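You operate a simulated robot arm through the tools that you are given. There is no shell and no other tool. Be economical: measure what you need, move in short steps, check, and stop when the job is done.

You run a simulated two-armed robot. Do the job below in one go: nothing can be reset, and whatever is moved stays where it is left.

## Task
Lay the card's end plate in the drum; click the green dial up.
Fine: turn the yellow line to the mark and clamp the turntable first; free the clamp after; one click.

It is judged by the outcome, as a careful person would: the job done as asked, and still so three seconds after it is handed in. It fails if anything else is knocked over, pushed out of place, dropped, spilled or broken.

## Robot
Two 7-joint arms with two-finger parallel grippers on one trunk, on a base that drives. Base frame: it is fixed to the floor where the robot stands at the start and does not move with it; the origin is under the middle of the robot, x ahead of it, y to its left, z up; the surface under the hand at the start is at about z = 900. Readings come in mm, rad, newtons and seconds.
The left shoulder is at the start at [70, 163, 1195], the right one opposite. With the tool pointing down near the work surface each hand reaches from about 400 to 880 mm from the robot's upright axis, wherever it stands, measured 20 degrees to its own side. Places, roughly: clamp lever [700, 200, 1000]; green dial [800, -100, 900]; red dial [800, 0, 900]; turntable [600, 300, 900]. Payload 3.43 kg a hand.
Tool frame (each hand has its own): the origin (TCP) lies between the finger pads and is the grasp point; the fingertips stand 34 mm ahead of it; z points along the fingers, y is the line along which they close. The gripper opens to 128 mm. The fingers are 24 mm wide and 12 mm thick; the gripper's body (48 by 130 mm) begins 96 mm behind the TCP.
Orientation is told as [roll, pitch, yaw] about the base's x, y, z axes, in that order, counted from this pose: with the fingers straight down and closing along the base's y, the tool's x points along the base's -x, its y along +y and its z along -z.

## Interface
- The arms move only by the tool send_rows. It takes "left_rows", "right_rows" or both (then of equal length, played together; a hand with none holds still); each is text: rows parted by semicolons, each of 6 numbers parted by spaces: the shift along the base's x, y, z in units of 150 mm (1.0 is 150 mm), then the turn, a rotation vector about the base's x, y, z in units of 90 degrees (1.0 is 90 degrees). In form: tx ty tz rx ry rz; .... A call has 1 to 12 rows; each row is the pose to reach, as a shift and turn from the pose commanded when the call began. "left_jaw" and "right_jaw" are, for a hand that has rows, the opening, from 0 (shut) to 1 (fully open), set as the call begins (left out, the last holds). A call with a number of a shift or a turn outside -1 to 1 is refused whole. Each row takes 0.2 s and may step no farther than 50 mm and 0.15 rad from the row before; otherwise, or with a gripper value out of range, the whole call is refused. Where a pose cannot be reached the arm comes as near as it can. A force on the tool above 90 N (or 10 N above the force at the start of the call, whichever is more), or a blocked arm, ends the call early, and 0.2 s more pass. Each finger travels about 153 mm/s and halts on what it meets, pressing with about 26 N; the grip force reading is that of the motor and also rises with nothing between the fingers. The clock runs only during rows and for 0.2 s after the last one: add rows that repeat a pose to give the fingers time. It gives the time, the measured TCP pose, the force on the tool (base axes), the opening and the grip force at its end, in the units of the frame above (readings bear some noise), with the torque about the TCP (base axes, N m) and any sound that the robot's microphone picked up.
- Cameras (640 x 400 px; columns grow to the right, rows downward): "scene" is now at [139, 20.2, 1431.5]; the picture's right is [0.23, -0.97, 0.00], its down [-0.47, -0.11, -0.87] and it looks along [0.85, 0.20, -0.49] (base axes); focal length 277 px, centre (320, 200). "left" rides on the left gripper at [76, 11, -160] in its tool frame; the picture's right is [-0.15, 0.99, 0.00], its down [-0.88, -0.13, -0.46] and it looks along [-0.45, -0.07, 0.89] (tool axes); focal length 234 px, centre (320, 200). "right" rides on the right gripper at [76, -11, -160] in its tool frame; the picture's right is [0.15, 0.99, 0.00], its down [-0.88, 0.13, -0.46] and it looks along [-0.45, 0.07, 0.89] (tool axes); focal length 234 px, centre (320, 200). There is no depth. A picture from a camera that has moved, and an enlarged one, comes with that camera's place and axes in the base frame and with its lens.
- snapshot(camera): a new picture of that camera. The clock stands still meanwhile.
- raise_lower(by): slides the trunk up (or, below 0, down) by that many mm; the arms and the scene camera ride with it, the base frame stays. It gives what a move gives, with no picture.
- drive_base(legs): drives the robot by 1 to 6 legs, each [ahead, left, turn to the left] in mm, mm and rad, along the robot's own axes; the way and the turn of a leg run together, so that a leg with both is an arc; at most 1500 mm and 3.142 rad a leg. The arms and the cameras ride along, it lands a little off, and it stops where it bumps. It gives what a move gives.
- head_to(pan, tilt): turns the head with the scene camera to pan (to the left, within 1.501 rad either way) and tilt (down, from -0.506 to 1.204), counted from straight ahead of the robot. It gives what a move gives.
- enlarge(camera, box): a new picture of the part [left, top, right, bottom] of that camera's present view, enlarged. The clock stands still meanwhile.
- close_job(): hands the job in; it is judged then, once.

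Work in short steps. Places have to be worked out from the pictures, the camera data and where the tool is seen: move nearer, look again, correct. Check each grasp and each placing, and mend what went wrong. You have 120 turns and 100 pictures in all, those below and enlarged ones among them. Open the grippers and draw the arms clear of the work before you hand the job in, unless the task says otherwise; then end with one line.

The tools are called after "Emit:" as a command line: name --argument value ..., lists and objects as JSON in quotes. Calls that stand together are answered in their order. send_rows: Moves the arms, as the interface text tells. Its arguments: {"type":"object","properties":{"left_rows":{"type":"string"},"left_jaw":{"type":"number"},"right_rows":{"type":"string"},"right_jaw":{"type":"number"}},"required":[]} The other tools are called the same way: raise_lower (by) slides the trunk up or down; drive_base (legs) drives the base; head_to (pan, tilt) turns the head that bears the scene camera; snapshot (camera) takes a picture; enlarge (camera, box) takes an enlarged picture of a part of a camera's view; close_job () hands the job in.

At the start:

```text
t: 0.0
left_position: [426.3, 301.0, 1318.5]
left_ee_rot: [-0.001, -0.001, 0.002]
left_contact_force: [1.2, 0.3, 0.4]
left_wrist_torque: [-0.01, 0.03, 0.01]
left_gripper_width: 128.0
left_gripper_force: 0.0
right_position: [434.5, -79.0, 1315.6]
right_ee_rot: [0.001, 0.001, -0.001]
right_contact_force: [-0.3, -0.9, 0.2]
right_wrist_torque: [-0.02, 0.0, 0.02]
right_gripper_width: 128.2
right_gripper_force: 0.1
trunk travel left (down, up): [-675.0, 265.0]
robot x, y, heading: [-1.1, -1.0, -0.001]
head pan, tilt: [0.23, 0.51]
```

scene: 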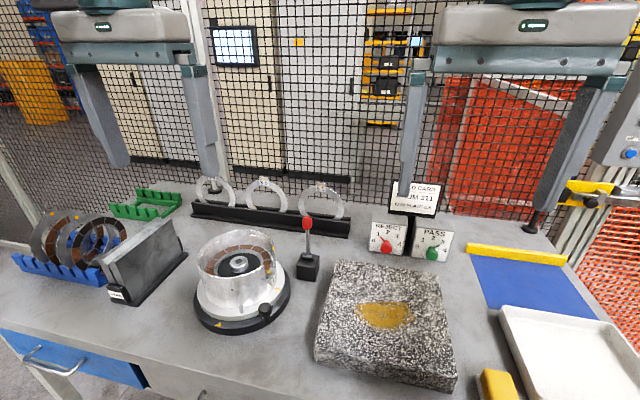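
right: 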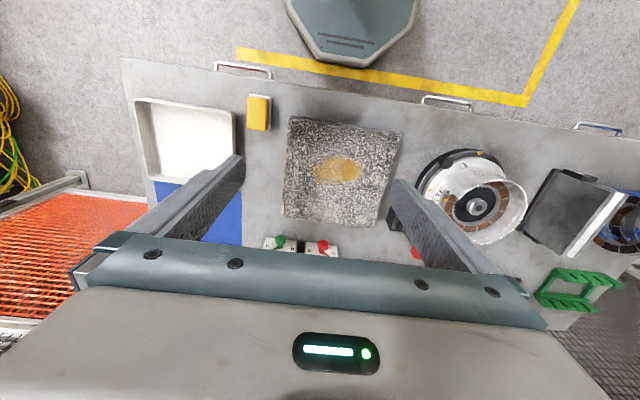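
left: 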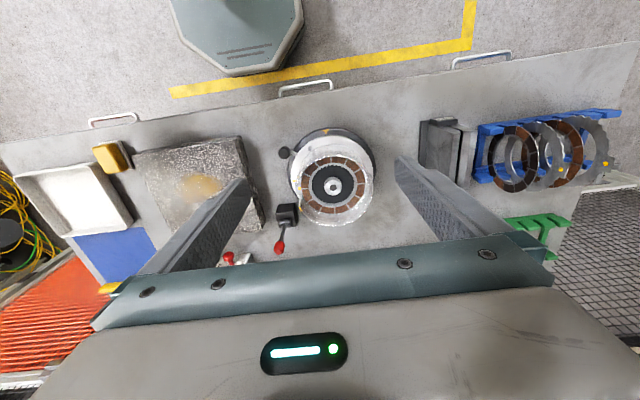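

The scene shows a card stand, a clutch drum on a turntable, racks of plates and a rail with rings. I enlarge the main parts to read them.

Emit:
enlarge --camera "scene" --box '[360, 170, 480, 270]'

Emit:
enlarge --camera "scene" --box '[180, 170, 360, 340]'

Emit:
enlarge --camera "scene" --box '[0, 180, 200, 310]'

```text
4.00 times, centred on (420, 220) of scene
camera zoom: at [139.0, 20.2, 1431.5], right [0.23, -0.97, 0.0], down [-0.47, -0.11, -0.87], along [0.85, 0.2, -0.49], focal length 1108 px, centre (-80, 120)
```

zoom: 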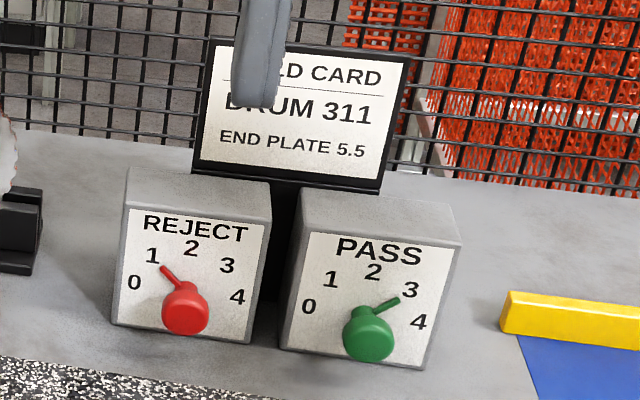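

```text
2.35 times, centred on (270, 255) of scene
camera zoom: at [139.0, 20.2, 1431.5], right [0.23, -0.97, 0.0], down [-0.47, -0.11, -0.87], along [0.85, 0.2, -0.49], focal length 652 px, centre (438, 71)
```

zoom: 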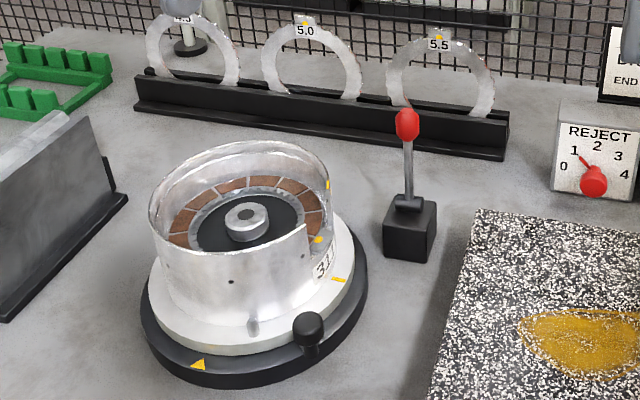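

```text
3.08 times, centred on (100, 245) of scene
camera zoom: at [139.0, 20.2, 1431.5], right [0.23, -0.97, 0.0], down [-0.47, -0.11, -0.87], along [0.85, 0.2, -0.49], focal length 852 px, centre (997, 62)
```

zoom: 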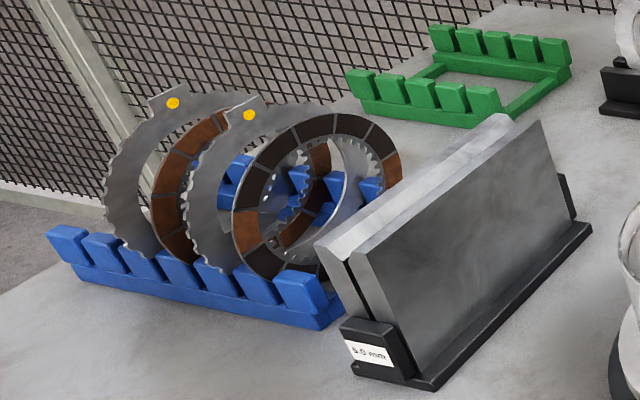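

The card says drum 311, end plate 5.5, and the green dial is near 3. I look closer at the turntable from the left hand camera, and at the plate rail and dial.

Emit:
enlarge --camera "left" --box '[250, 110, 410, 270]'

Emit:
enlarge --camera "scene" --box '[185, 230, 295, 340]'

Emit:
enlarge --camera "scene" --box '[190, 165, 350, 245]'

Emit:
enlarge --camera "scene" --box '[410, 220, 450, 265]'

```text
2.50 times, centred on (330, 190) of left
camera zoom: at [350.3, 312.2, 1477.4], right [0.15, 0.99, 0.0], down [0.88, -0.13, 0.46], along [0.45, -0.07, -0.89], focal length 585 px, centre (295, 225)
```

zoom: 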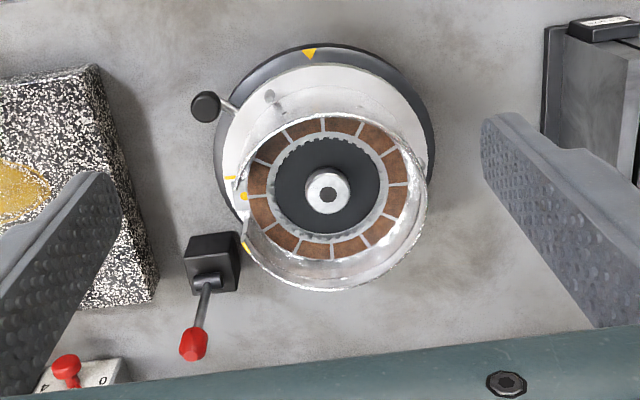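

```text
3.64 times, centred on (240, 285) of scene
camera zoom: at [139.0, 20.2, 1431.5], right [0.23, -0.97, 0.0], down [-0.47, -0.11, -0.87], along [0.85, 0.2, -0.49], focal length 1007 px, centre (611, -109)
```

zoom: 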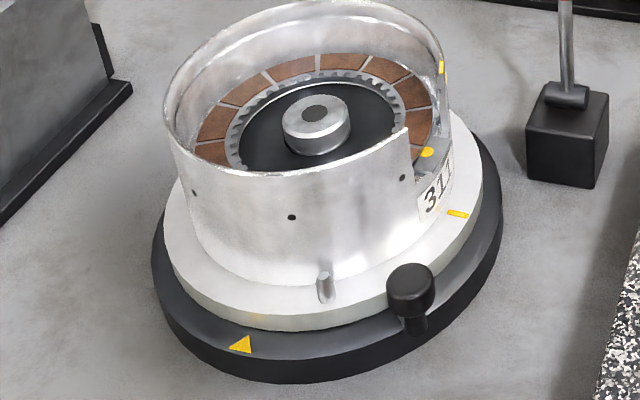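

```text
4.00 times, centred on (270, 205) of scene
camera zoom: at [139.0, 20.2, 1431.5], right [0.23, -0.97, 0.0], down [-0.47, -0.11, -0.87], along [0.85, 0.2, -0.49], focal length 1108 px, centre (520, 180)
```

zoom: 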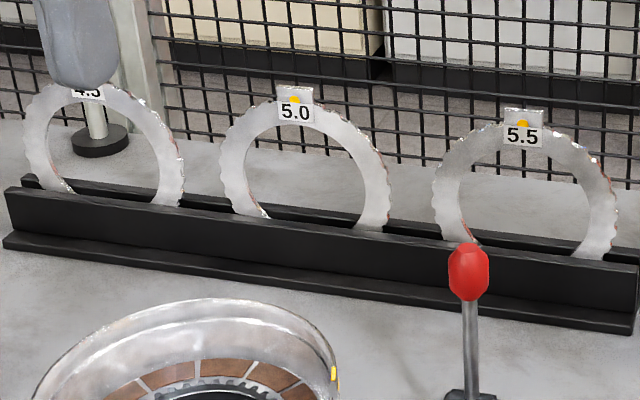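

```text
8.89 times, centred on (430, 242) of scene
camera zoom: at [139.0, 20.2, 1431.5], right [0.23, -0.97, 0.0], down [-0.47, -0.11, -0.87], along [0.85, 0.2, -0.49], focal length 2462 px, centre (-658, -178)
```

zoom: 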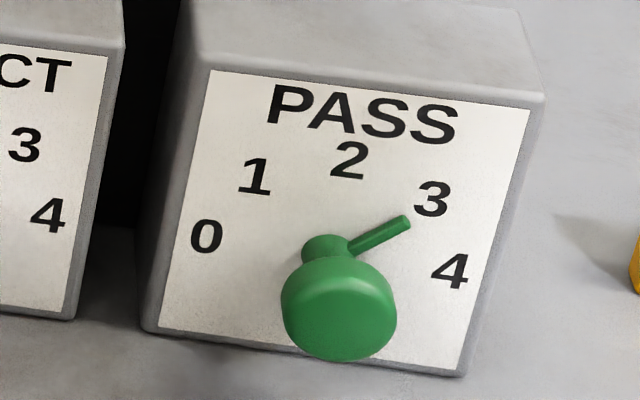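

The dial reads 3, so one click up gives 4. The table must turn the yellow line, now facing right, to the triangle facing the robot, using the black knob. I bring the left hand lower for a nearer view.

Emit:
send_rows --left_rows "0.1 0 -0.3 0 0 0; 0.15 0 -0.6 0 0 0; 0.2 0 -0.9 0 0 0; 0.2 0 -1 0 0 0"

Emit:
snapshot --camera "left"

```text
t: 1.0
left_position: [457.9, 301.9, 1167.6]
left_ee_rot: [-0.001, 0.0, 0.001]
left_contact_force: [0.5, -0.1, -0.8]
left_wrist_torque: [-0.02, -0.01, -0.02]
left_gripper_width: 128.1
left_gripper_force: 0.1
right_position: [434.0, -77.7, 1314.9]
right_ee_rot: [-0.001, 0.0, 0.001]
right_contact_force: [-0.1, 0.1, 0.8]
right_wrist_torque: [0.01, -0.01, -0.03]
right_gripper_width: 127.8
right_gripper_force: 0.0
trunk travel left (down, up): [-675.0, 265.0]
robot x, y, heading: [1.3, 1.6, 0.001]
head pan, tilt: [0.23, 0.51]
```

```text
89 pictures are left
camera left: at [380.2, 313.5, 1327.0], right [0.15, 0.99, 0.0], down [0.88, -0.13, 0.46], along [0.45, -0.07, -0.89], focal length 234 px, centre (320, 200)
```

left: 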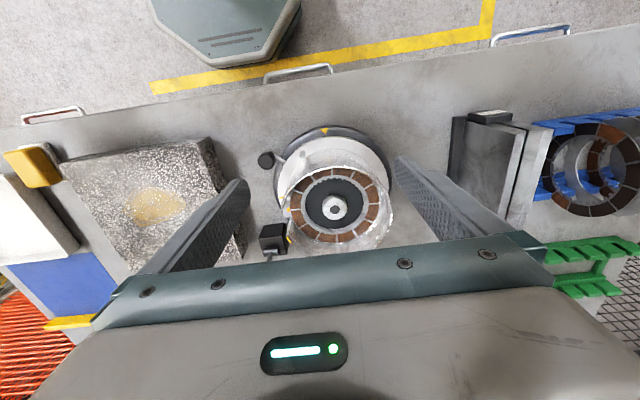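

The turntable is in view; I enlarge it.

Emit:
enlarge --camera "left" --box '[240, 115, 410, 265]'

Emit:
snapshot --camera "scene"

```text
2.67 times, centred on (325, 190) of left
camera zoom: at [380.2, 313.5, 1327.0], right [0.15, 0.99, 0.0], down [0.88, -0.13, 0.46], along [0.45, -0.07, -0.89], focal length 624 px, centre (307, 227)
```

zoom: 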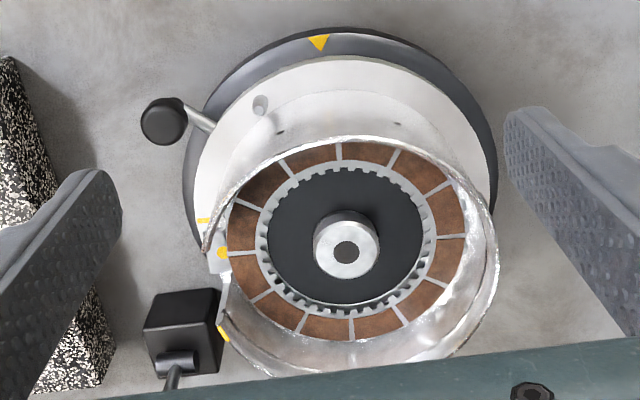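

```text
87 pictures are left
camera scene: at [139.2, 20.3, 1431.5], right [0.23, -0.97, 0.0], down [-0.47, -0.11, -0.87], along [0.85, 0.2, -0.49], focal length 277 px, centre (320, 200)
```

scene: 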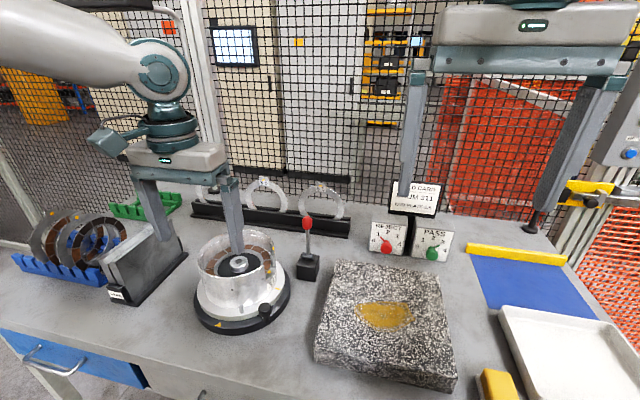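

Triangulating gives hub ≈(563,309), yellow line ≈(557,216,949), mark ≈(456,310,926) and knob ≈(478,214,975). The lever stands near (662,173) with its ball at about z 1067. I enlarge the lever and the drum notch before touching anything.

Emit:
enlarge --camera "scene" --box '[285, 210, 335, 290]'

Emit:
enlarge --camera "scene" --box '[230, 220, 300, 320]'

```text
5.00 times, centred on (310, 250) of scene
camera zoom: at [139.2, 20.3, 1431.5], right [0.23, -0.97, 0.0], down [-0.47, -0.11, -0.87], along [0.85, 0.2, -0.49], focal length 1385 px, centre (370, -50)
```

zoom: 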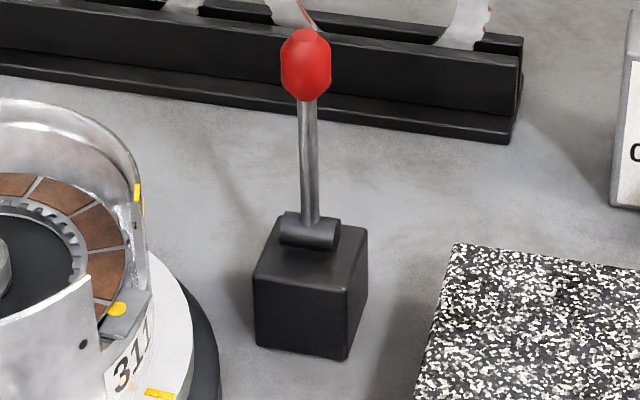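

```text
4.00 times, centred on (265, 270) of scene
camera zoom: at [139.2, 20.3, 1431.5], right [0.23, -0.97, 0.0], down [-0.47, -0.11, -0.87], along [0.85, 0.2, -0.49], focal length 1108 px, centre (540, -80)
```

zoom: 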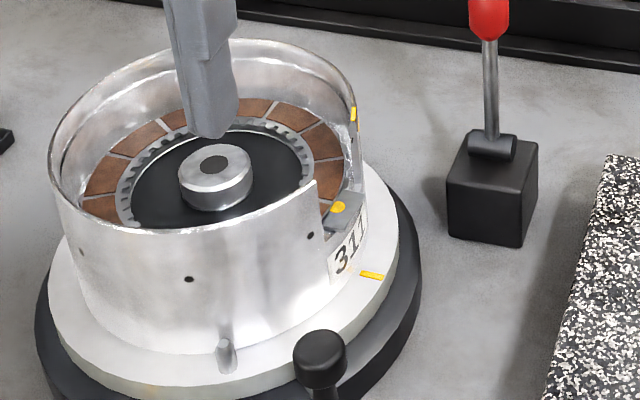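

The lever is upright with its pivot barrel along y. I bring the left hand above the knob, yawed so the fingers close along the turning direction.

Emit:
send_rows --left_rows "0.022 -0.098 0 0 0 0.09; 0.044 -0.196 -0.1 0 0 0.18; 0.067 -0.293 -0.25 0 0 0.27; 0.089 -0.391 -0.4 0 0 0.36; 0.111 -0.489 -0.55 0 0 0.45; 0.133 -0.587 -0.667 0 0 0.533; 0.133 -0.587 -0.667 0 0 0.533" --left_jaw 0.5

Emit:
snapshot --camera "left"

```text
t: 2.6
left_position: [474.6, 213.0, 1069.2]
left_ee_rot: [0.0, -0.001, 0.839]
left_contact_force: [0.2, 0.8, -1.1]
left_wrist_torque: [-0.04, 0.01, 0.0]
left_gripper_width: 64.0
left_gripper_force: 0.0
right_position: [434.1, -77.9, 1315.8]
right_ee_rot: [0.0, -0.001, 0.0]
right_contact_force: [0.6, -0.4, -0.4]
right_wrist_torque: [0.02, 0.0, -0.01]
right_gripper_width: 128.2
right_gripper_force: 0.1
trunk travel left (down, up): [-675.0, 265.0]
robot x, y, heading: [0.2, -1.9, 0.003]
head pan, tilt: [0.23, 0.51]
```

```text
84 pictures are left
camera left: at [415.6, 163.9, 1227.5], right [-0.64, 0.77, 0.0], down [0.68, 0.57, 0.46], along [0.35, 0.29, -0.89], focal length 234 px, centre (320, 200)
```

left: 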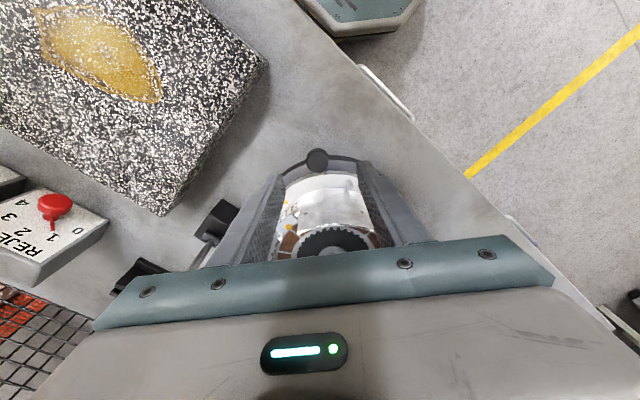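

The knob projects to (477,210), almost under the TCP. I go straight down to z≈968 and close.

Emit:
send_rows --left_rows "0.013 -0.013 -0.25 0 0 0; 0.013 -0.013 -0.5 0 0 0; 0.013 -0.013 -0.67 0 0 0; 0.013 -0.013 -0.67 0 0 0"

Emit:
enlarge --camera "left" --box '[200, 80, 440, 260]'

Emit:
enlarge --camera "scene" --box '[180, 210, 320, 340]'

```text
t: 3.6
left_position: [478.9, 210.1, 966.4]
left_ee_rot: [0.0, 0.0, 0.837]
left_contact_force: [0.2, 0.1, -0.1]
left_wrist_torque: [0.03, 0.0, 0.0]
left_gripper_width: 64.0
left_gripper_force: 0.0
right_position: [434.2, -77.5, 1315.1]
right_ee_rot: [-0.001, 0.0, -0.001]
right_contact_force: [0.7, -0.5, 0.5]
right_wrist_torque: [0.03, 0.03, -0.01]
right_gripper_width: 128.0
right_gripper_force: 0.1
trunk travel left (down, up): [-675.0, 265.0]
robot x, y, heading: [-2.6, 1.1, 0.001]
head pan, tilt: [0.23, 0.51]
```

```text
2.22 times, centred on (320, 170) of left
camera zoom: at [418.9, 162.4, 1126.4], right [-0.64, 0.77, 0.0], down [0.69, 0.57, 0.46], along [0.35, 0.29, -0.89], focal length 520 px, centre (320, 267)
```

zoom: 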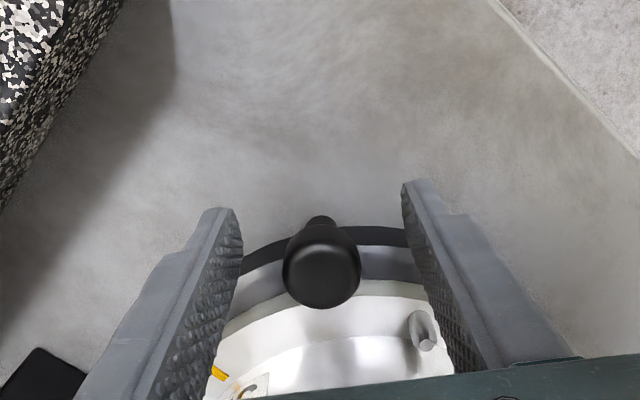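

```text
3.08 times, centred on (250, 275) of scene
camera zoom: at [138.8, 20.1, 1431.5], right [0.23, -0.97, 0.0], down [-0.47, -0.11, -0.87], along [0.85, 0.2, -0.49], focal length 852 px, centre (535, -31)
```

zoom: 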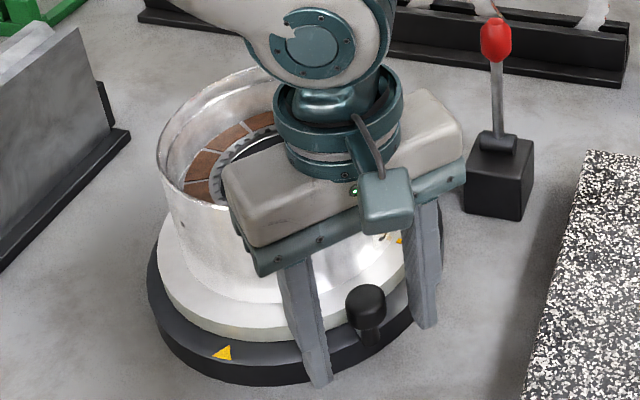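

The fingers straddle the knob. I close on it without moving.

Emit:
send_rows --left_rows "0 0 0 0 0 0; 0 0 0 0 0 0; 0 0 0 0 0 0" --left_jaw 0.1

Emit:
enlarge --camera "left" --box '[200, 80, 440, 260]'

```text
t: 4.4
left_position: [478.6, 211.4, 967.7]
left_ee_rot: [0.0, 0.001, 0.837]
left_contact_force: [-0.9, -0.6, -1.6]
left_wrist_torque: [0.01, -0.01, 0.0]
left_gripper_width: 25.3
left_gripper_force: 45.4
right_position: [434.8, -77.2, 1315.1]
right_ee_rot: [0.0, -0.001, -0.001]
right_contact_force: [0.5, -0.4, -0.1]
right_wrist_torque: [0.02, 0.0, 0.0]
right_gripper_width: 128.1
right_gripper_force: 0.0
trunk travel left (down, up): [-675.0, 265.0]
robot x, y, heading: [0.7, -0.6, 0.002]
head pan, tilt: [0.23, 0.51]
```

```text
2.22 times, centred on (320, 170) of left
camera zoom: at [419.0, 162.3, 1126.6], right [-0.64, 0.77, 0.0], down [0.69, 0.57, 0.46], along [0.35, 0.29, -0.89], focal length 520 px, centre (320, 267)
```

zoom: 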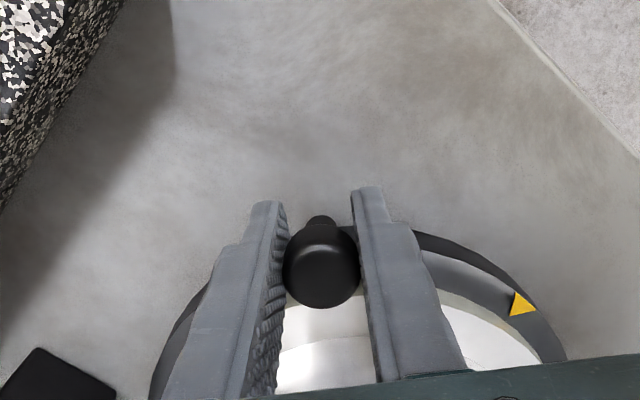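

Knob held at 25.3 mm. I swing it about 43° clockwise along the arc about (563,309), turning the hand with it.

Emit:
send_rows --left_rows "-0.077 0.076 0 0 0 -0.08; -0.145 0.161 0 0 0 -0.16; -0.201 0.253 0 0 0 -0.24; -0.245 0.352 0 0 0 -0.32; -0.276 0.455 0 0 0 -0.40; -0.294 0.562 0 0 0 -0.48"

Emit:
enlarge --camera "scene" --box '[180, 210, 320, 340]'

```text
t: 5.8
left_position: [434.9, 296.3, 967.5]
left_ee_rot: [0.001, -0.001, 0.082]
left_contact_force: [-2.0, -0.2, 1.9]
left_wrist_torque: [-0.32, -0.46, -0.12]
left_gripper_width: 25.3
left_gripper_force: 45.4
right_position: [433.4, -78.5, 1314.5]
right_ee_rot: [-0.001, 0.0, -0.002]
right_contact_force: [-1.0, 0.1, -0.8]
right_wrist_torque: [0.0, -0.05, -0.01]
right_gripper_width: 128.0
right_gripper_force: 0.0
trunk travel left (down, up): [-675.0, 265.0]
robot x, y, heading: [-0.1, -3.0, 0.001]
head pan, tilt: [0.23, 0.51]
```

```text
3.08 times, centred on (250, 275) of scene
camera zoom: at [138.3, 20.6, 1431.6], right [0.23, -0.97, 0.0], down [-0.47, -0.11, -0.87], along [0.85, 0.2, -0.49], focal length 852 px, centre (535, -31)
```

zoom: 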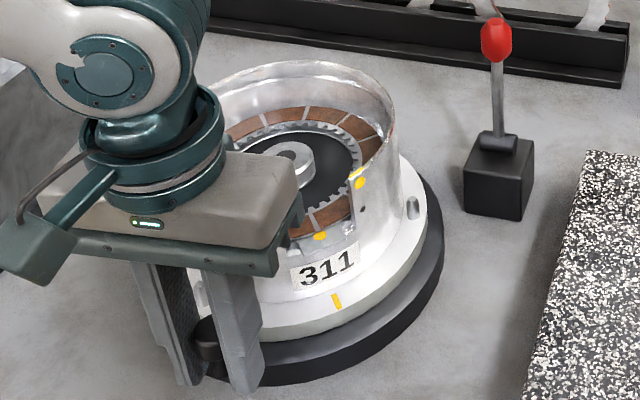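

The table follows with little force. I go on about 43° more.

Emit:
send_rows --left_rows "-0.005 0.108 0 0 0 -0.08; 0.004 0.216 0 0 0 -0.16; 0.027 0.322 0 0 0 -0.24; 0.062 0.424 0 0 0 -0.32; 0.11 0.521 0 0 0 -0.40; 0.17 0.611 0 0 0 -0.48"

Emit:
enlarge --camera "scene" --box '[180, 250, 270, 340]'

```text
t: 7.2
left_position: [459.3, 388.5, 967.4]
left_ee_rot: [0.0, -0.001, -0.669]
left_contact_force: [-4.3, 5.8, -3.8]
left_wrist_torque: [0.35, 0.51, 0.16]
left_gripper_width: 25.4
left_gripper_force: 44.7
right_position: [435.0, -76.2, 1314.4]
right_ee_rot: [-0.002, 0.001, 0.001]
right_contact_force: [1.2, -0.4, -0.6]
right_wrist_torque: [0.02, 0.02, 0.02]
right_gripper_width: 128.3
right_gripper_force: 0.1
trunk travel left (down, up): [-675.0, 265.0]
robot x, y, heading: [-1.7, -2.2, 0.002]
head pan, tilt: [0.23, 0.51]
```

```text
4.44 times, centred on (225, 295) of scene
camera zoom: at [138.6, 21.5, 1431.6], right [0.23, -0.97, 0.0], down [-0.47, -0.11, -0.87], along [0.85, 0.2, -0.49], focal length 1231 px, centre (742, -222)
```

zoom: 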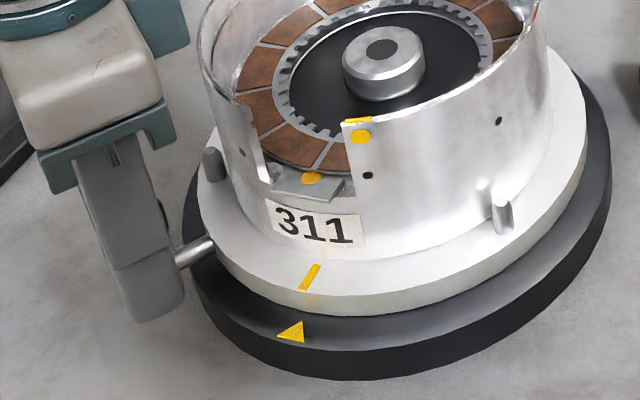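

By scene geometry the line sits about 3–4 mm short of the mark. I check with the left camera from above.

Emit:
enlarge --camera "left" --box '[120, 60, 440, 260]'

```text
2.00 times, centred on (280, 160) of left
camera zoom: at [407.3, 445.0, 1126.6], right [0.73, 0.68, 0.0], down [0.61, -0.65, 0.46], along [0.31, -0.33, -0.89], focal length 468 px, centre (400, 280)
```

zoom: 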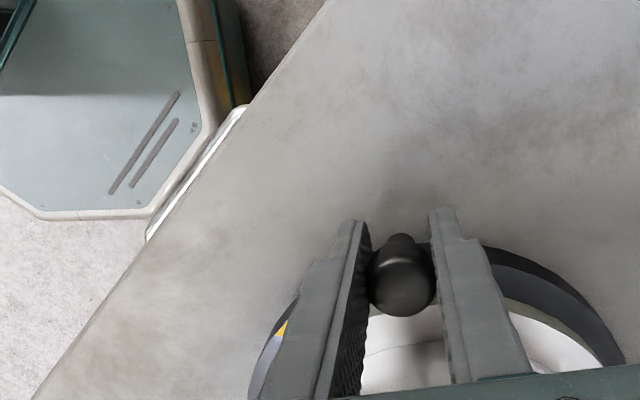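

The view is blocked. I add about 2.5°, then open and rise to look from above.

Emit:
send_rows --left_rows "0.012 0.014 0 0 0 -0.014; 0.024 0.028 0 0 0 -0.028; 0.024 0.028 0 0 0 -0.028"

Emit:
enlarge --camera "scene" --box '[180, 250, 270, 340]'

```text
t: 8.0
left_position: [463.1, 392.3, 967.7]
left_ee_rot: [0.0, -0.003, -0.713]
left_contact_force: [-4.6, 5.4, -1.1]
left_wrist_torque: [0.0, 0.1, 0.13]
left_gripper_width: 25.1
left_gripper_force: 45.0
right_position: [433.6, -76.7, 1316.5]
right_ee_rot: [0.0, 0.001, 0.001]
right_contact_force: [-0.3, -0.5, 0.2]
right_wrist_torque: [0.0, 0.04, -0.02]
right_gripper_width: 128.1
right_gripper_force: 0.1
trunk travel left (down, up): [-675.0, 265.0]
robot x, y, heading: [3.1, 5.0, 0.002]
head pan, tilt: [0.23, 0.51]
```

```text
4.44 times, centred on (225, 295) of scene
camera zoom: at [138.4, 21.3, 1431.6], right [0.23, -0.97, 0.0], down [-0.47, -0.11, -0.87], along [0.85, 0.2, -0.49], focal length 1231 px, centre (742, -222)
```

zoom: 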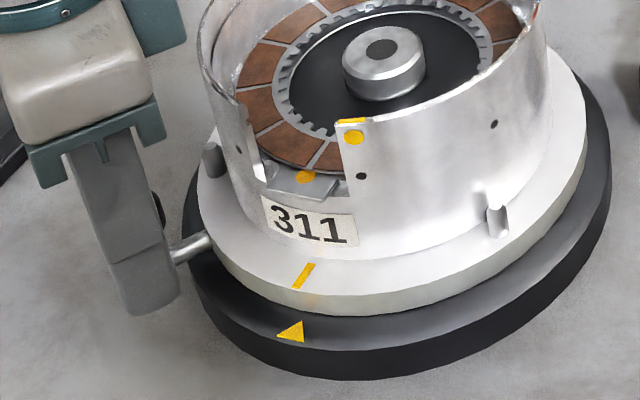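

Now I open the left hand, back off up and outwards so its camera can see the mark, and look straight down.

Emit:
send_rows --left_rows "0 0 0 0 0 0; 0 0 0 0 0 0; 0 0 0.2 0 0 0; 0 0 0.5 0 0 0.09; 0 -0.1 0.8 0 0 0.18; 0 -0.25 0.8 0 0 0.27; -0.05 -0.4 0.8 0 0 0.36; -0.1 -0.55 0.8 0 0 0.45; -0.1 -0.55 0.8 0 0 0.45" --left_jaw 0.5

Emit:
snapshot --camera "left"

```text
t: 10.0
left_position: [448.7, 309.3, 1086.4]
left_ee_rot: [0.0, -0.002, -0.005]
left_contact_force: [0.9, 0.2, -0.4]
left_wrist_torque: [0.01, -0.02, 0.01]
left_gripper_width: 63.7
left_gripper_force: 0.1
right_position: [434.7, -76.6, 1316.6]
right_ee_rot: [-0.001, 0.0, -0.001]
right_contact_force: [-0.8, -0.6, 0.1]
right_wrist_torque: [-0.01, 0.05, -0.03]
right_gripper_width: 128.1
right_gripper_force: 0.1
trunk travel left (down, up): [-675.0, 265.0]
robot x, y, heading: [2.6, 0.9, -0.003]
head pan, tilt: [0.23, 0.51]
```

```text
76 pictures are left
camera left: at [371.9, 321.5, 1246.5], right [0.15, 0.99, 0.0], down [0.88, -0.13, 0.46], along [0.45, -0.07, -0.89], focal length 234 px, centre (320, 200)
```

left: 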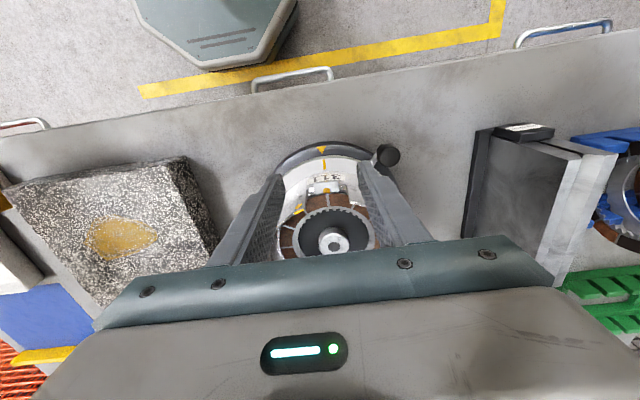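

Emit:
enlarge --camera "left" --box '[272, 135, 392, 255]'

```text
3.33 times, centred on (332, 195) of left
camera zoom: at [371.9, 321.5, 1246.5], right [0.15, 0.99, 0.0], down [0.88, -0.13, 0.46], along [0.45, -0.07, -0.89], focal length 781 px, centre (280, 217)
```

zoom: 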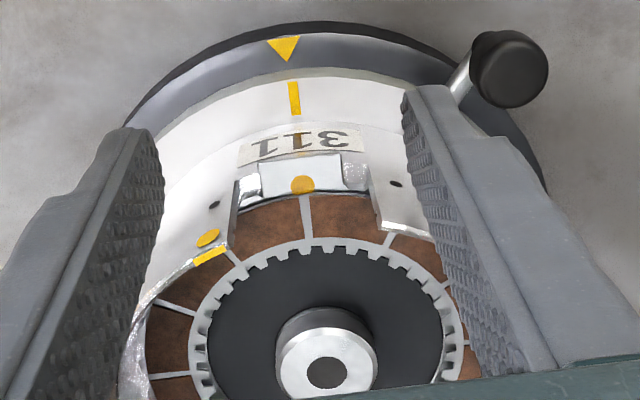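

The line is on the mark to within about 1°. Next is the clamp: I move the left hand up and over toward the lever ball at (661,174,1067).

Emit:
send_rows --left_rows "0 0 0.3 0 0 0; 0 -0.1 0.6 0 0 0; 0.2 -0.3 0.8 0 0 0; 0.4 -0.5 0.8 0 0 0; 0.6 -0.7 0.8 0 0 0; 0.75 -0.9 0.8 0 0 0; 0.95 -0.9 0.8 0 0 0; 0.95 -0.9 0.8 0 0 0"

Emit:
snapshot --camera "left"

Emit:
snapshot --camera "scene"

```text
refused: row 3 steps farther than a row can; nothing moved
```

```text
74 pictures are left
camera left: at [371.9, 321.5, 1246.5], right [0.15, 0.99, 0.0], down [0.88, -0.13, 0.46], along [0.45, -0.07, -0.89], focal length 234 px, centre (320, 200)
```

left: 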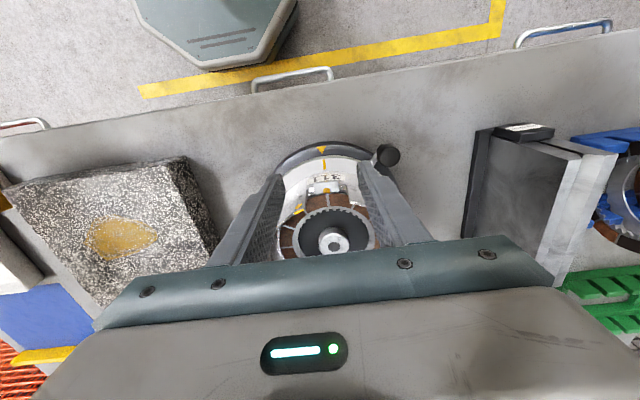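

```text
73 pictures are left
camera scene: at [139.4, 21.2, 1431.4], right [0.23, -0.97, 0.0], down [-0.47, -0.11, -0.87], along [0.85, 0.2, -0.49], focal length 277 px, centre (320, 200)
```

scene: 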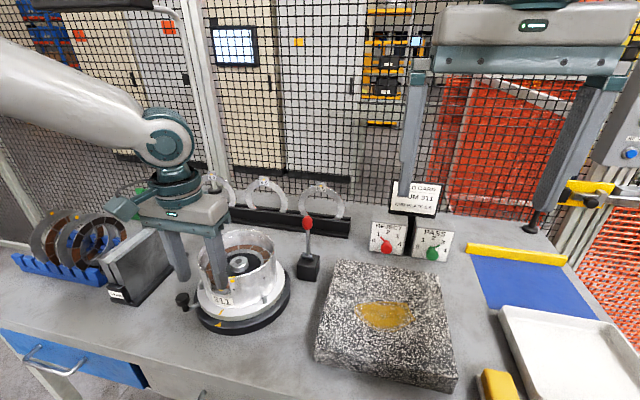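

A row stepped too far and nothing moved. I resend it with smaller steps and take no picture until it has moved.

Emit:
send_rows --left_rows "0 0 0.3 0 0 0; 0 -0.1 0.6 0 0 0; 0.15 -0.3 0.75 0 0 0; 0.35 -0.5 0.8 0 0 0; 0.55 -0.7 0.8 0 0 0; 0.72 -0.9 0.8 0 0 0; 0.95 -0.9 0.8 0 0 0; 0.95 -0.9 0.8 0 0 0"

```text
t: 11.8
left_position: [591.9, 179.8, 1209.6]
left_ee_rot: [-0.001, -0.001, -0.005]
left_contact_force: [0.1, 0.3, 0.0]
left_wrist_torque: [0.0, 0.0, 0.0]
left_gripper_width: 64.0
left_gripper_force: 0.0
left hand out of reach, approached as far as the arm can: row 7, 8
right_position: [432.9, -77.6, 1315.7]
right_ee_rot: [0.0, 0.0, 0.0]
right_contact_force: [-0.4, -0.3, 0.5]
right_wrist_torque: [0.0, -0.03, 0.01]
right_gripper_width: 128.1
right_gripper_force: 0.1
trunk travel left (down, up): [-675.0, 265.0]
robot x, y, heading: [4.6, 0.6, -0.001]
head pan, tilt: [0.23, 0.51]
```

Reach is limited at this height, so I step down and forward toward the ball and look.

Emit:
send_rows --left_rows "0.1 -0.02 -0.25 0 0 0; 0.2 -0.03 -0.5 0 0 0; 0.25 -0.03 -0.5 0 0 0"

Emit:
snapshot --camera "left"

Emit:
enlarge --camera "scene" --box '[260, 170, 370, 290]'

```text
t: 12.6
left_position: [623.7, 180.8, 1133.3]
left_ee_rot: [-0.001, -0.002, -0.007]
left_contact_force: [-0.7, 0.1, 0.3]
left_wrist_torque: [0.01, 0.01, -0.01]
left_gripper_width: 64.1
left_gripper_force: 0.0
left hand out of reach, approached as far as the arm can: row 2, 3
right_position: [434.5, -77.3, 1315.9]
right_ee_rot: [-0.001, 0.001, -0.001]
right_contact_force: [0.0, 0.9, 1.2]
right_wrist_torque: [-0.02, -0.01, 0.01]
right_gripper_width: 128.1
right_gripper_force: 0.0
trunk travel left (down, up): [-675.0, 265.0]
robot x, y, heading: [0.6, 0.6, -0.001]
head pan, tilt: [0.23, 0.51]
```

```text
72 pictures are left
camera left: at [546.8, 192.9, 1292.1], right [0.15, 0.99, 0.0], down [0.88, -0.14, 0.46], along [0.45, -0.07, -0.89], focal length 234 px, centre (320, 200)
```

left: 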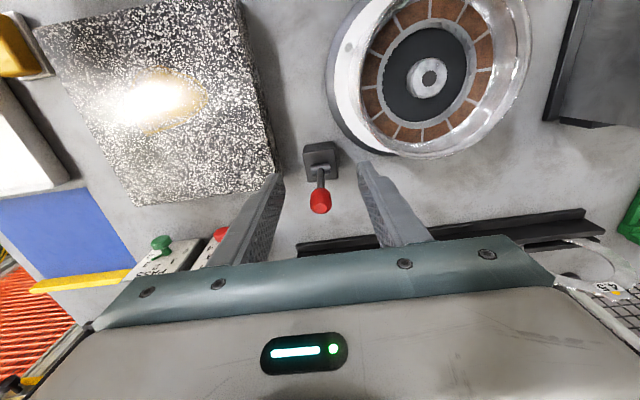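

```text
3.33 times, centred on (315, 230) of scene
camera zoom: at [138.4, 19.9, 1431.6], right [0.23, -0.97, 0.0], down [-0.47, -0.11, -0.87], along [0.85, 0.2, -0.49], focal length 923 px, centre (337, 100)
```

zoom: 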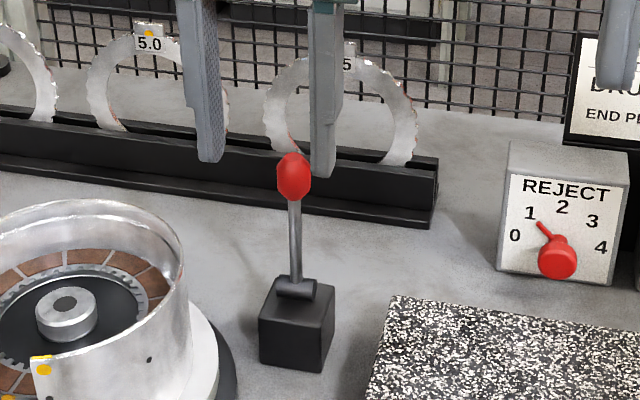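

The ball is confirmed at (661,175,1067). Raising the trunk 150 mm should extend reach at this height, so I do that and then bring the hand to the ball.

Emit:
raise_lower --by 150

Emit:
send_rows --left_rows "0.05 -0.01 -0.3 0 0 0; 0.1 -0.02 -0.6 0 0 0; 0.15 -0.03 -0.9 0 0 0; 0.249 -0.033 -1 0 0 0; 0.249 -0.033 -1 0 0 0"

```text
t: 14.3
left_position: [623.5, 179.7, 1283.3]
left_ee_rot: [-0.001, 0.0, -0.007]
left_contact_force: [0.0, 0.1, 0.0]
left_wrist_torque: [0.03, -0.01, -0.02]
left_gripper_width: 64.0
left_gripper_force: 0.1
right_position: [434.0, -77.6, 1465.4]
right_ee_rot: [-0.001, -0.001, -0.001]
right_contact_force: [0.6, -0.1, 0.1]
right_wrist_torque: [-0.03, 0.01, 0.02]
right_gripper_width: 128.0
right_gripper_force: 0.1
trunk travel left (down, up): [-825.0, 115.0]
robot x, y, heading: [1.6, 0.8, -0.001]
head pan, tilt: [0.23, 0.51]
```

```text
t: 15.6
left_position: [633.3, 205.9, 1146.3]
left_ee_rot: [-0.002, -0.002, -0.007]
left_contact_force: [0.7, 0.5, 0.0]
left_wrist_torque: [-0.02, -0.02, 0.02]
left_gripper_width: 63.7
left_gripper_force: 0.1
left hand out of reach, approached as far as the arm can: row 1, 2, 3, 4, 5
right_position: [433.8, -78.0, 1465.8]
right_ee_rot: [-0.001, 0.001, 0.0]
right_contact_force: [0.2, 0.2, 0.5]
right_wrist_torque: [-0.01, 0.0, -0.03]
right_gripper_width: 128.0
right_gripper_force: 0.1
trunk travel left (down, up): [-825.0, 115.0]
robot x, y, heading: [-2.4, -1.7, -0.001]
head pan, tilt: [0.23, 0.51]
```

The arm still falls short at z 1146. It reaches farther lower down relative to the shoulder, so I step straight down, checking the reading.

Emit:
send_rows --left_rows "0 0 -0.1 0 0 0; 0 0 -0.2 0 0 0"

```text
t: 16.1
left_position: [626.8, 213.2, 1117.7]
left_ee_rot: [-0.004, -0.004, -0.007]
left_contact_force: [0.0, -0.4, 0.3]
left_wrist_torque: [0.0, 0.04, 0.02]
left_gripper_width: 63.9
left_gripper_force: 0.0
left hand out of reach, approached as far as the arm can: row 1, 2
right_position: [433.9, -77.5, 1465.1]
right_ee_rot: [0.0, 0.0, 0.0]
right_contact_force: [0.2, 0.8, -0.7]
right_wrist_torque: [-0.03, -0.02, 0.01]
right_gripper_width: 127.9
right_gripper_force: 0.2
trunk travel left (down, up): [-825.0, 115.0]
robot x, y, heading: [-1.9, 2.3, -0.002]
head pan, tilt: [0.23, 0.51]
```

The reach seems to be limited because this spot is too far inward for the left arm. I lift the hand and drive the base 150 mm right and 40 mm ahead, so that the lever lies well on the left arm's own side.

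Emit:
send_rows --left_rows "-0.2 0.1 0.2 0 0 0; -0.4 0.2 0.4 0 0 0; -0.4 0.2 0.6 0 0 0"

Emit:
drive_base --legs '[[40, -150, 0]]'

Emit:
snapshot --camera "scene"

```text
t: 16.9
left_position: [568.2, 242.0, 1209.9]
left_ee_rot: [-0.002, 0.0, -0.006]
left_contact_force: [0.5, 0.3, -0.1]
left_wrist_torque: [0.03, 0.0, 0.0]
left_gripper_width: 64.3
left_gripper_force: 0.1
right_position: [435.1, -79.9, 1464.2]
right_ee_rot: [0.003, 0.003, 0.001]
right_contact_force: [0.4, 0.4, -0.1]
right_wrist_torque: [0.02, 0.02, 0.0]
right_gripper_width: 127.9
right_gripper_force: 0.1
trunk travel left (down, up): [-825.0, 115.0]
robot x, y, heading: [-4.5, 1.7, 0.001]
head pan, tilt: [0.23, 0.51]
```

```text
t: 18.4
left_position: [605.3, 93.9, 1209.3]
left_ee_rot: [-0.003, -0.001, -0.005]
left_contact_force: [-0.1, 0.2, -0.3]
left_wrist_torque: [-0.01, -0.02, -0.02]
left_gripper_width: 63.9
left_gripper_force: 0.2
right_position: [473.4, -225.1, 1465.9]
right_ee_rot: [-0.002, 0.0, -0.002]
right_contact_force: [-0.3, 1.3, 0.4]
right_wrist_torque: [-0.06, 0.02, 0.01]
right_gripper_width: 128.0
right_gripper_force: 0.1
trunk travel left (down, up): [-825.0, 115.0]
robot x, y, heading: [39.3, -151.5, 0.0]
head pan, tilt: [0.23, 0.51]
```

```text
70 pictures are left
camera scene: at [178.3, -127.5, 1581.5], right [0.23, -0.97, 0.0], down [-0.47, -0.11, -0.87], along [0.85, 0.2, -0.49], focal length 277 px, centre (320, 200)
```

scene: 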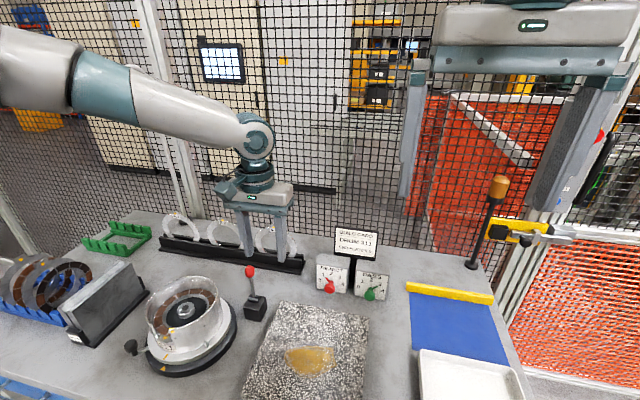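

The drive went cleanly. Now I move the left hand above the ball at (661,175,1120).

Emit:
send_rows --left_rows "0.1 0.2 0 0 0 0; 0.25 0.4 -0.1 0 0 0; 0.373 0.54 -0.3 0 0 0; 0.373 0.54 -0.593 0 0 0; 0.373 0.54 -0.593 0 0 0"

Emit:
snapshot --camera "left"

```text
t: 19.6
left_position: [663.0, 171.4, 1122.7]
left_ee_rot: [-0.002, -0.002, -0.005]
left_contact_force: [-1.0, -0.4, 0.0]
left_wrist_torque: [-0.03, -0.03, 0.01]
left_gripper_width: 63.9
left_gripper_force: 0.0
right_position: [473.6, -228.2, 1465.4]
right_ee_rot: [-0.001, 0.001, 0.002]
right_contact_force: [0.4, -0.2, 0.0]
right_wrist_torque: [-0.07, 0.01, -0.03]
right_gripper_width: 127.8
right_gripper_force: 0.1
trunk travel left (down, up): [-825.0, 115.0]
robot x, y, heading: [42.0, -150.1, 0.003]
head pan, tilt: [0.23, 0.51]
```

```text
69 pictures are left
camera left: at [586.8, 183.7, 1281.6], right [0.15, 0.99, 0.0], down [0.88, -0.13, 0.46], along [0.45, -0.07, -0.89], focal length 234 px, centre (320, 200)
```

left: 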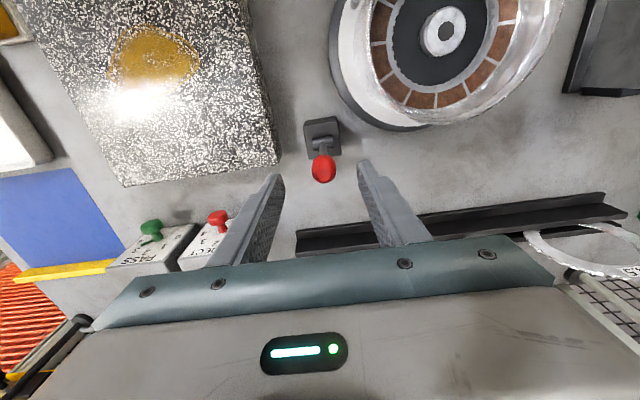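

The ball is at (662,175). I lower onto it and close.

Emit:
send_rows --left_rows "0 0.025 -0.2 0 0 0; 0 0.025 -0.373 0 0 0; 0 0.025 -0.373 0 0 0"

Emit:
send_rows --left_rows "0 0 0 0 0 0; 0 0 0 0 0 0; 0 0 0 0 0 0" --left_jaw 0.08

Emit:
enlarge --camera "scene" --box '[200, 210, 320, 330]'

```text
t: 20.4
left_position: [662.2, 175.6, 1066.6]
left_ee_rot: [-0.003, -0.002, -0.008]
left_contact_force: [0.3, 0.0, 0.2]
left_wrist_torque: [0.04, 0.0, 0.06]
left_gripper_width: 63.8
left_gripper_force: 0.0
right_position: [474.3, -228.7, 1466.6]
right_ee_rot: [0.001, 0.0, 0.002]
right_contact_force: [-0.1, 0.6, -0.1]
right_wrist_torque: [0.01, -0.05, -0.03]
right_gripper_width: 128.1
right_gripper_force: 0.0
trunk travel left (down, up): [-825.0, 115.0]
robot x, y, heading: [39.2, -148.7, 0.003]
head pan, tilt: [0.23, 0.51]
```

```text
t: 21.1
left_position: [662.7, 174.1, 1066.7]
left_ee_rot: [0.0, -0.002, -0.008]
left_contact_force: [-1.3, -6.0, -3.7]
left_wrist_torque: [0.32, -0.02, -0.1]
left_gripper_width: 23.8
left_gripper_force: 45.4
right_position: [475.1, -229.6, 1465.4]
right_ee_rot: [0.0, 0.001, -0.002]
right_contact_force: [0.0, 0.1, 0.6]
right_wrist_torque: [-0.01, -0.01, -0.03]
right_gripper_width: 128.1
right_gripper_force: 0.0
trunk travel left (down, up): [-825.0, 115.0]
robot x, y, heading: [40.2, -149.5, 0.002]
head pan, tilt: [0.23, 0.51]
```

```text
3.33 times, centred on (260, 270) of scene
camera zoom: at [179.0, -131.8, 1581.5], right [0.23, -0.97, 0.0], down [-0.47, -0.11, -0.87], along [0.85, 0.2, -0.49], focal length 923 px, centre (520, -33)
```

zoom: 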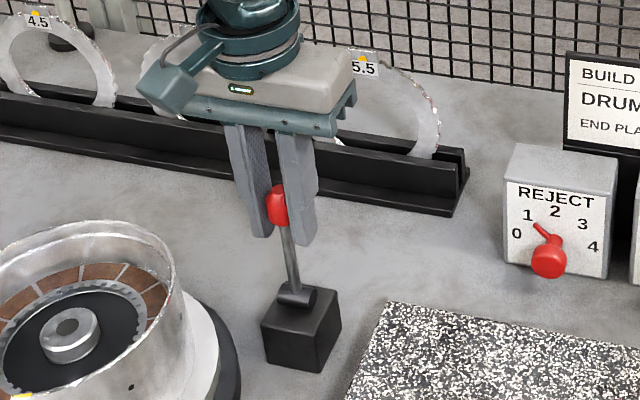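

The ball is held. I test by drawing it 16 mm toward the robot and read the force.

Emit:
send_rows --left_rows "-0.053 0 -0.002 0 0 0; -0.107 0 -0.009 0 0 0; -0.107 0 -0.009 0 0 0"

```text
t: 21.9
left_position: [649.0, 174.5, 1065.0]
left_ee_rot: [-0.003, -0.004, -0.007]
left_contact_force: [11.6, -4.5, 5.9]
left_wrist_torque: [0.27, -1.19, -0.03]
left_gripper_width: 23.4
left_gripper_force: 45.0
right_position: [477.0, -229.2, 1464.7]
right_ee_rot: [-0.001, 0.003, 0.0]
right_contact_force: [0.4, -0.3, 0.0]
right_wrist_torque: [0.0, -0.03, -0.01]
right_gripper_width: 128.1
right_gripper_force: 0.0
trunk travel left (down, up): [-825.0, 115.0]
robot x, y, heading: [37.3, -148.9, -0.003]
head pan, tilt: [0.23, 0.51]
```

It moves with about 12 N of resistance. I continue along the arc to about 30°.

Emit:
send_rows --left_rows "-0.08 0 -0.02 0 0 0; -0.16 0 -0.045 0 0 0; -0.24 0 -0.08 0 0 0; -0.24 0 -0.08 0 0 0"

Emit:
enlarge --camera "scene" --box '[200, 210, 320, 330]'

```text
t: 22.9
left_position: [612.3, 176.1, 1052.0]
left_ee_rot: [-0.001, -0.002, -0.005]
left_contact_force: [9.8, -3.8, 3.7]
left_wrist_torque: [0.29, -1.08, 0.13]
left_gripper_width: 23.6
left_gripper_force: 45.3
right_position: [476.1, -230.1, 1464.9]
right_ee_rot: [0.0, 0.002, 0.001]
right_contact_force: [0.8, 0.4, 0.4]
right_wrist_torque: [0.0, -0.04, -0.01]
right_gripper_width: 127.9
right_gripper_force: 0.0
trunk travel left (down, up): [-825.0, 115.0]
robot x, y, heading: [39.5, -150.0, 0.002]
head pan, tilt: [0.23, 0.51]
```

```text
3.33 times, centred on (260, 270) of scene
camera zoom: at [180.5, -131.6, 1581.4], right [0.23, -0.97, 0.0], down [-0.48, -0.11, -0.87], along [0.85, 0.2, -0.49], focal length 923 px, centre (520, -33)
```

zoom: 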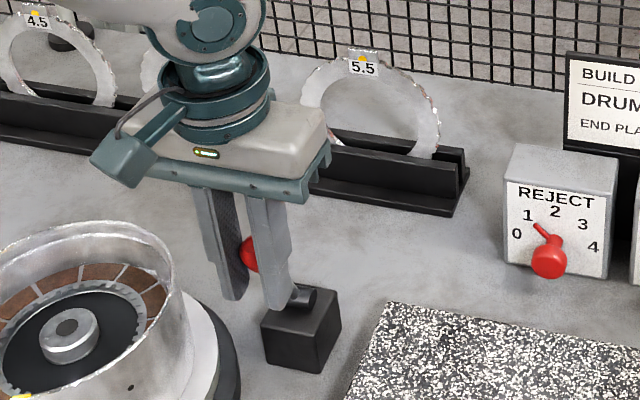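

The lever travels steadily toward the robot. I continue to about 45° and then 60° along the arc, watching for a stop or a sound.

Emit:
send_rows --left_rows "-0.08 0 -0.045 0 0 0; -0.153 0 -0.1 0 0 0; -0.213 0 -0.17 0 0 0; -0.263 0 -0.243 0 0 0; -0.263 0 -0.243 0 0 0"

Emit:
enlarge --camera "scene" --box '[200, 210, 320, 330]'

```text
t: 24.1
left_position: [568.5, 174.6, 1014.7]
left_ee_rot: [-0.001, 0.002, -0.004]
left_contact_force: [-7.1, -8.2, 1.7]
left_wrist_torque: [0.19, 0.13, -0.1]
left_gripper_width: 23.2
left_gripper_force: 45.2
right_position: [472.1, -230.3, 1466.1]
right_ee_rot: [0.001, 0.0, 0.002]
right_contact_force: [-0.3, -0.1, 0.4]
right_wrist_torque: [0.0, -0.03, -0.02]
right_gripper_width: 128.1
right_gripper_force: 0.1
trunk travel left (down, up): [-825.0, 115.0]
robot x, y, heading: [40.1, -148.9, -0.003]
head pan, tilt: [0.23, 0.51]
```

```text
3.33 times, centred on (260, 270) of scene
camera zoom: at [177.2, -132.4, 1581.6], right [0.23, -0.97, 0.0], down [-0.47, -0.11, -0.87], along [0.85, 0.2, -0.49], focal length 923 px, centre (520, -33)
```

zoom: 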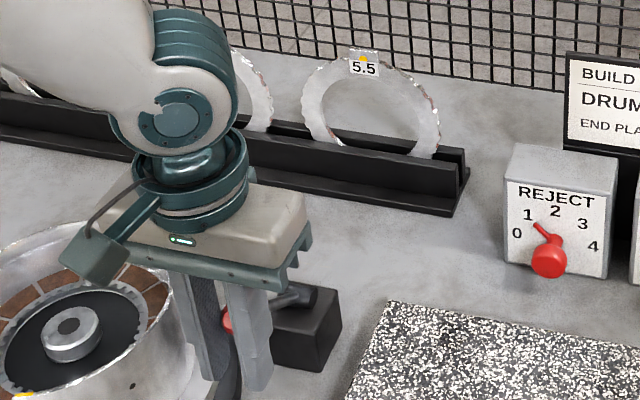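

Still no stop at about 62°. I continue gently to about 75°.

Emit:
send_rows --left_rows "-0.035 0 -0.08 0 0 0; -0.058 0 -0.16 0 0 0; -0.058 0 -0.16 0 0 0"

Emit:
snapshot --camera "left"

```text
t: 24.9
left_position: [559.6, 174.8, 993.1]
left_ee_rot: [0.0, -0.002, -0.006]
left_contact_force: [-13.3, -1.2, 23.7]
left_wrist_torque: [0.03, 0.03, 0.13]
left_gripper_width: 23.4
left_gripper_force: 45.2
right_position: [470.0, -230.3, 1467.2]
right_ee_rot: [0.002, -0.004, 0.003]
right_contact_force: [-0.3, -0.2, 0.6]
right_wrist_torque: [0.0, -0.03, -0.01]
right_gripper_width: 128.0
right_gripper_force: 0.1
trunk travel left (down, up): [-825.0, 115.0]
robot x, y, heading: [37.2, -153.0, -0.002]
head pan, tilt: [0.23, 0.51]
```

```text
65 pictures are left
camera left: at [484.0, 186.9, 1152.4], right [0.15, 0.99, 0.0], down [0.88, -0.13, 0.46], along [0.45, -0.07, -0.89], focal length 234 px, centre (320, 200)
```

left: 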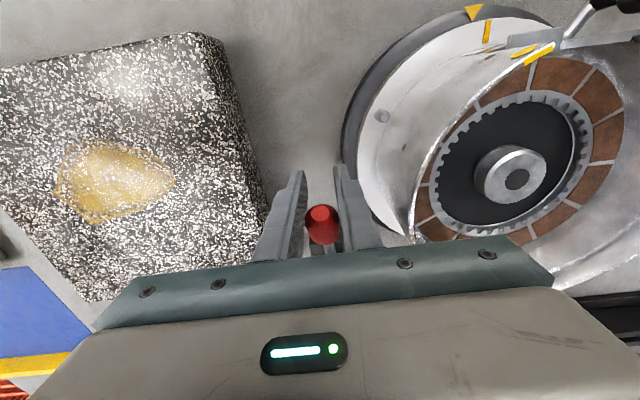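

Resistance rose to about 20 N, which may be the stop. I push a few millimetres more and release pressure to see how it settles.

Emit:
send_rows --left_rows "-0.013 0 -0.05 0 0 0; -0.013 0 -0.05 0 0 0"

```text
t: 25.6
left_position: [562.7, 174.5, 985.1]
left_ee_rot: [0.001, -0.008, -0.008]
left_contact_force: [0.9, 2.2, 29.2]
left_wrist_torque: [0.03, -0.28, 0.18]
left_gripper_width: 23.4
left_gripper_force: 44.7
right_position: [471.4, -230.8, 1465.4]
right_ee_rot: [0.001, -0.001, 0.001]
right_contact_force: [-0.6, 0.4, 0.0]
right_wrist_torque: [0.03, 0.01, 0.0]
right_gripper_width: 128.0
right_gripper_force: 0.1
trunk travel left (down, up): [-825.0, 115.0]
robot x, y, heading: [39.6, -148.1, -0.005]
head pan, tilt: [0.23, 0.51]
```

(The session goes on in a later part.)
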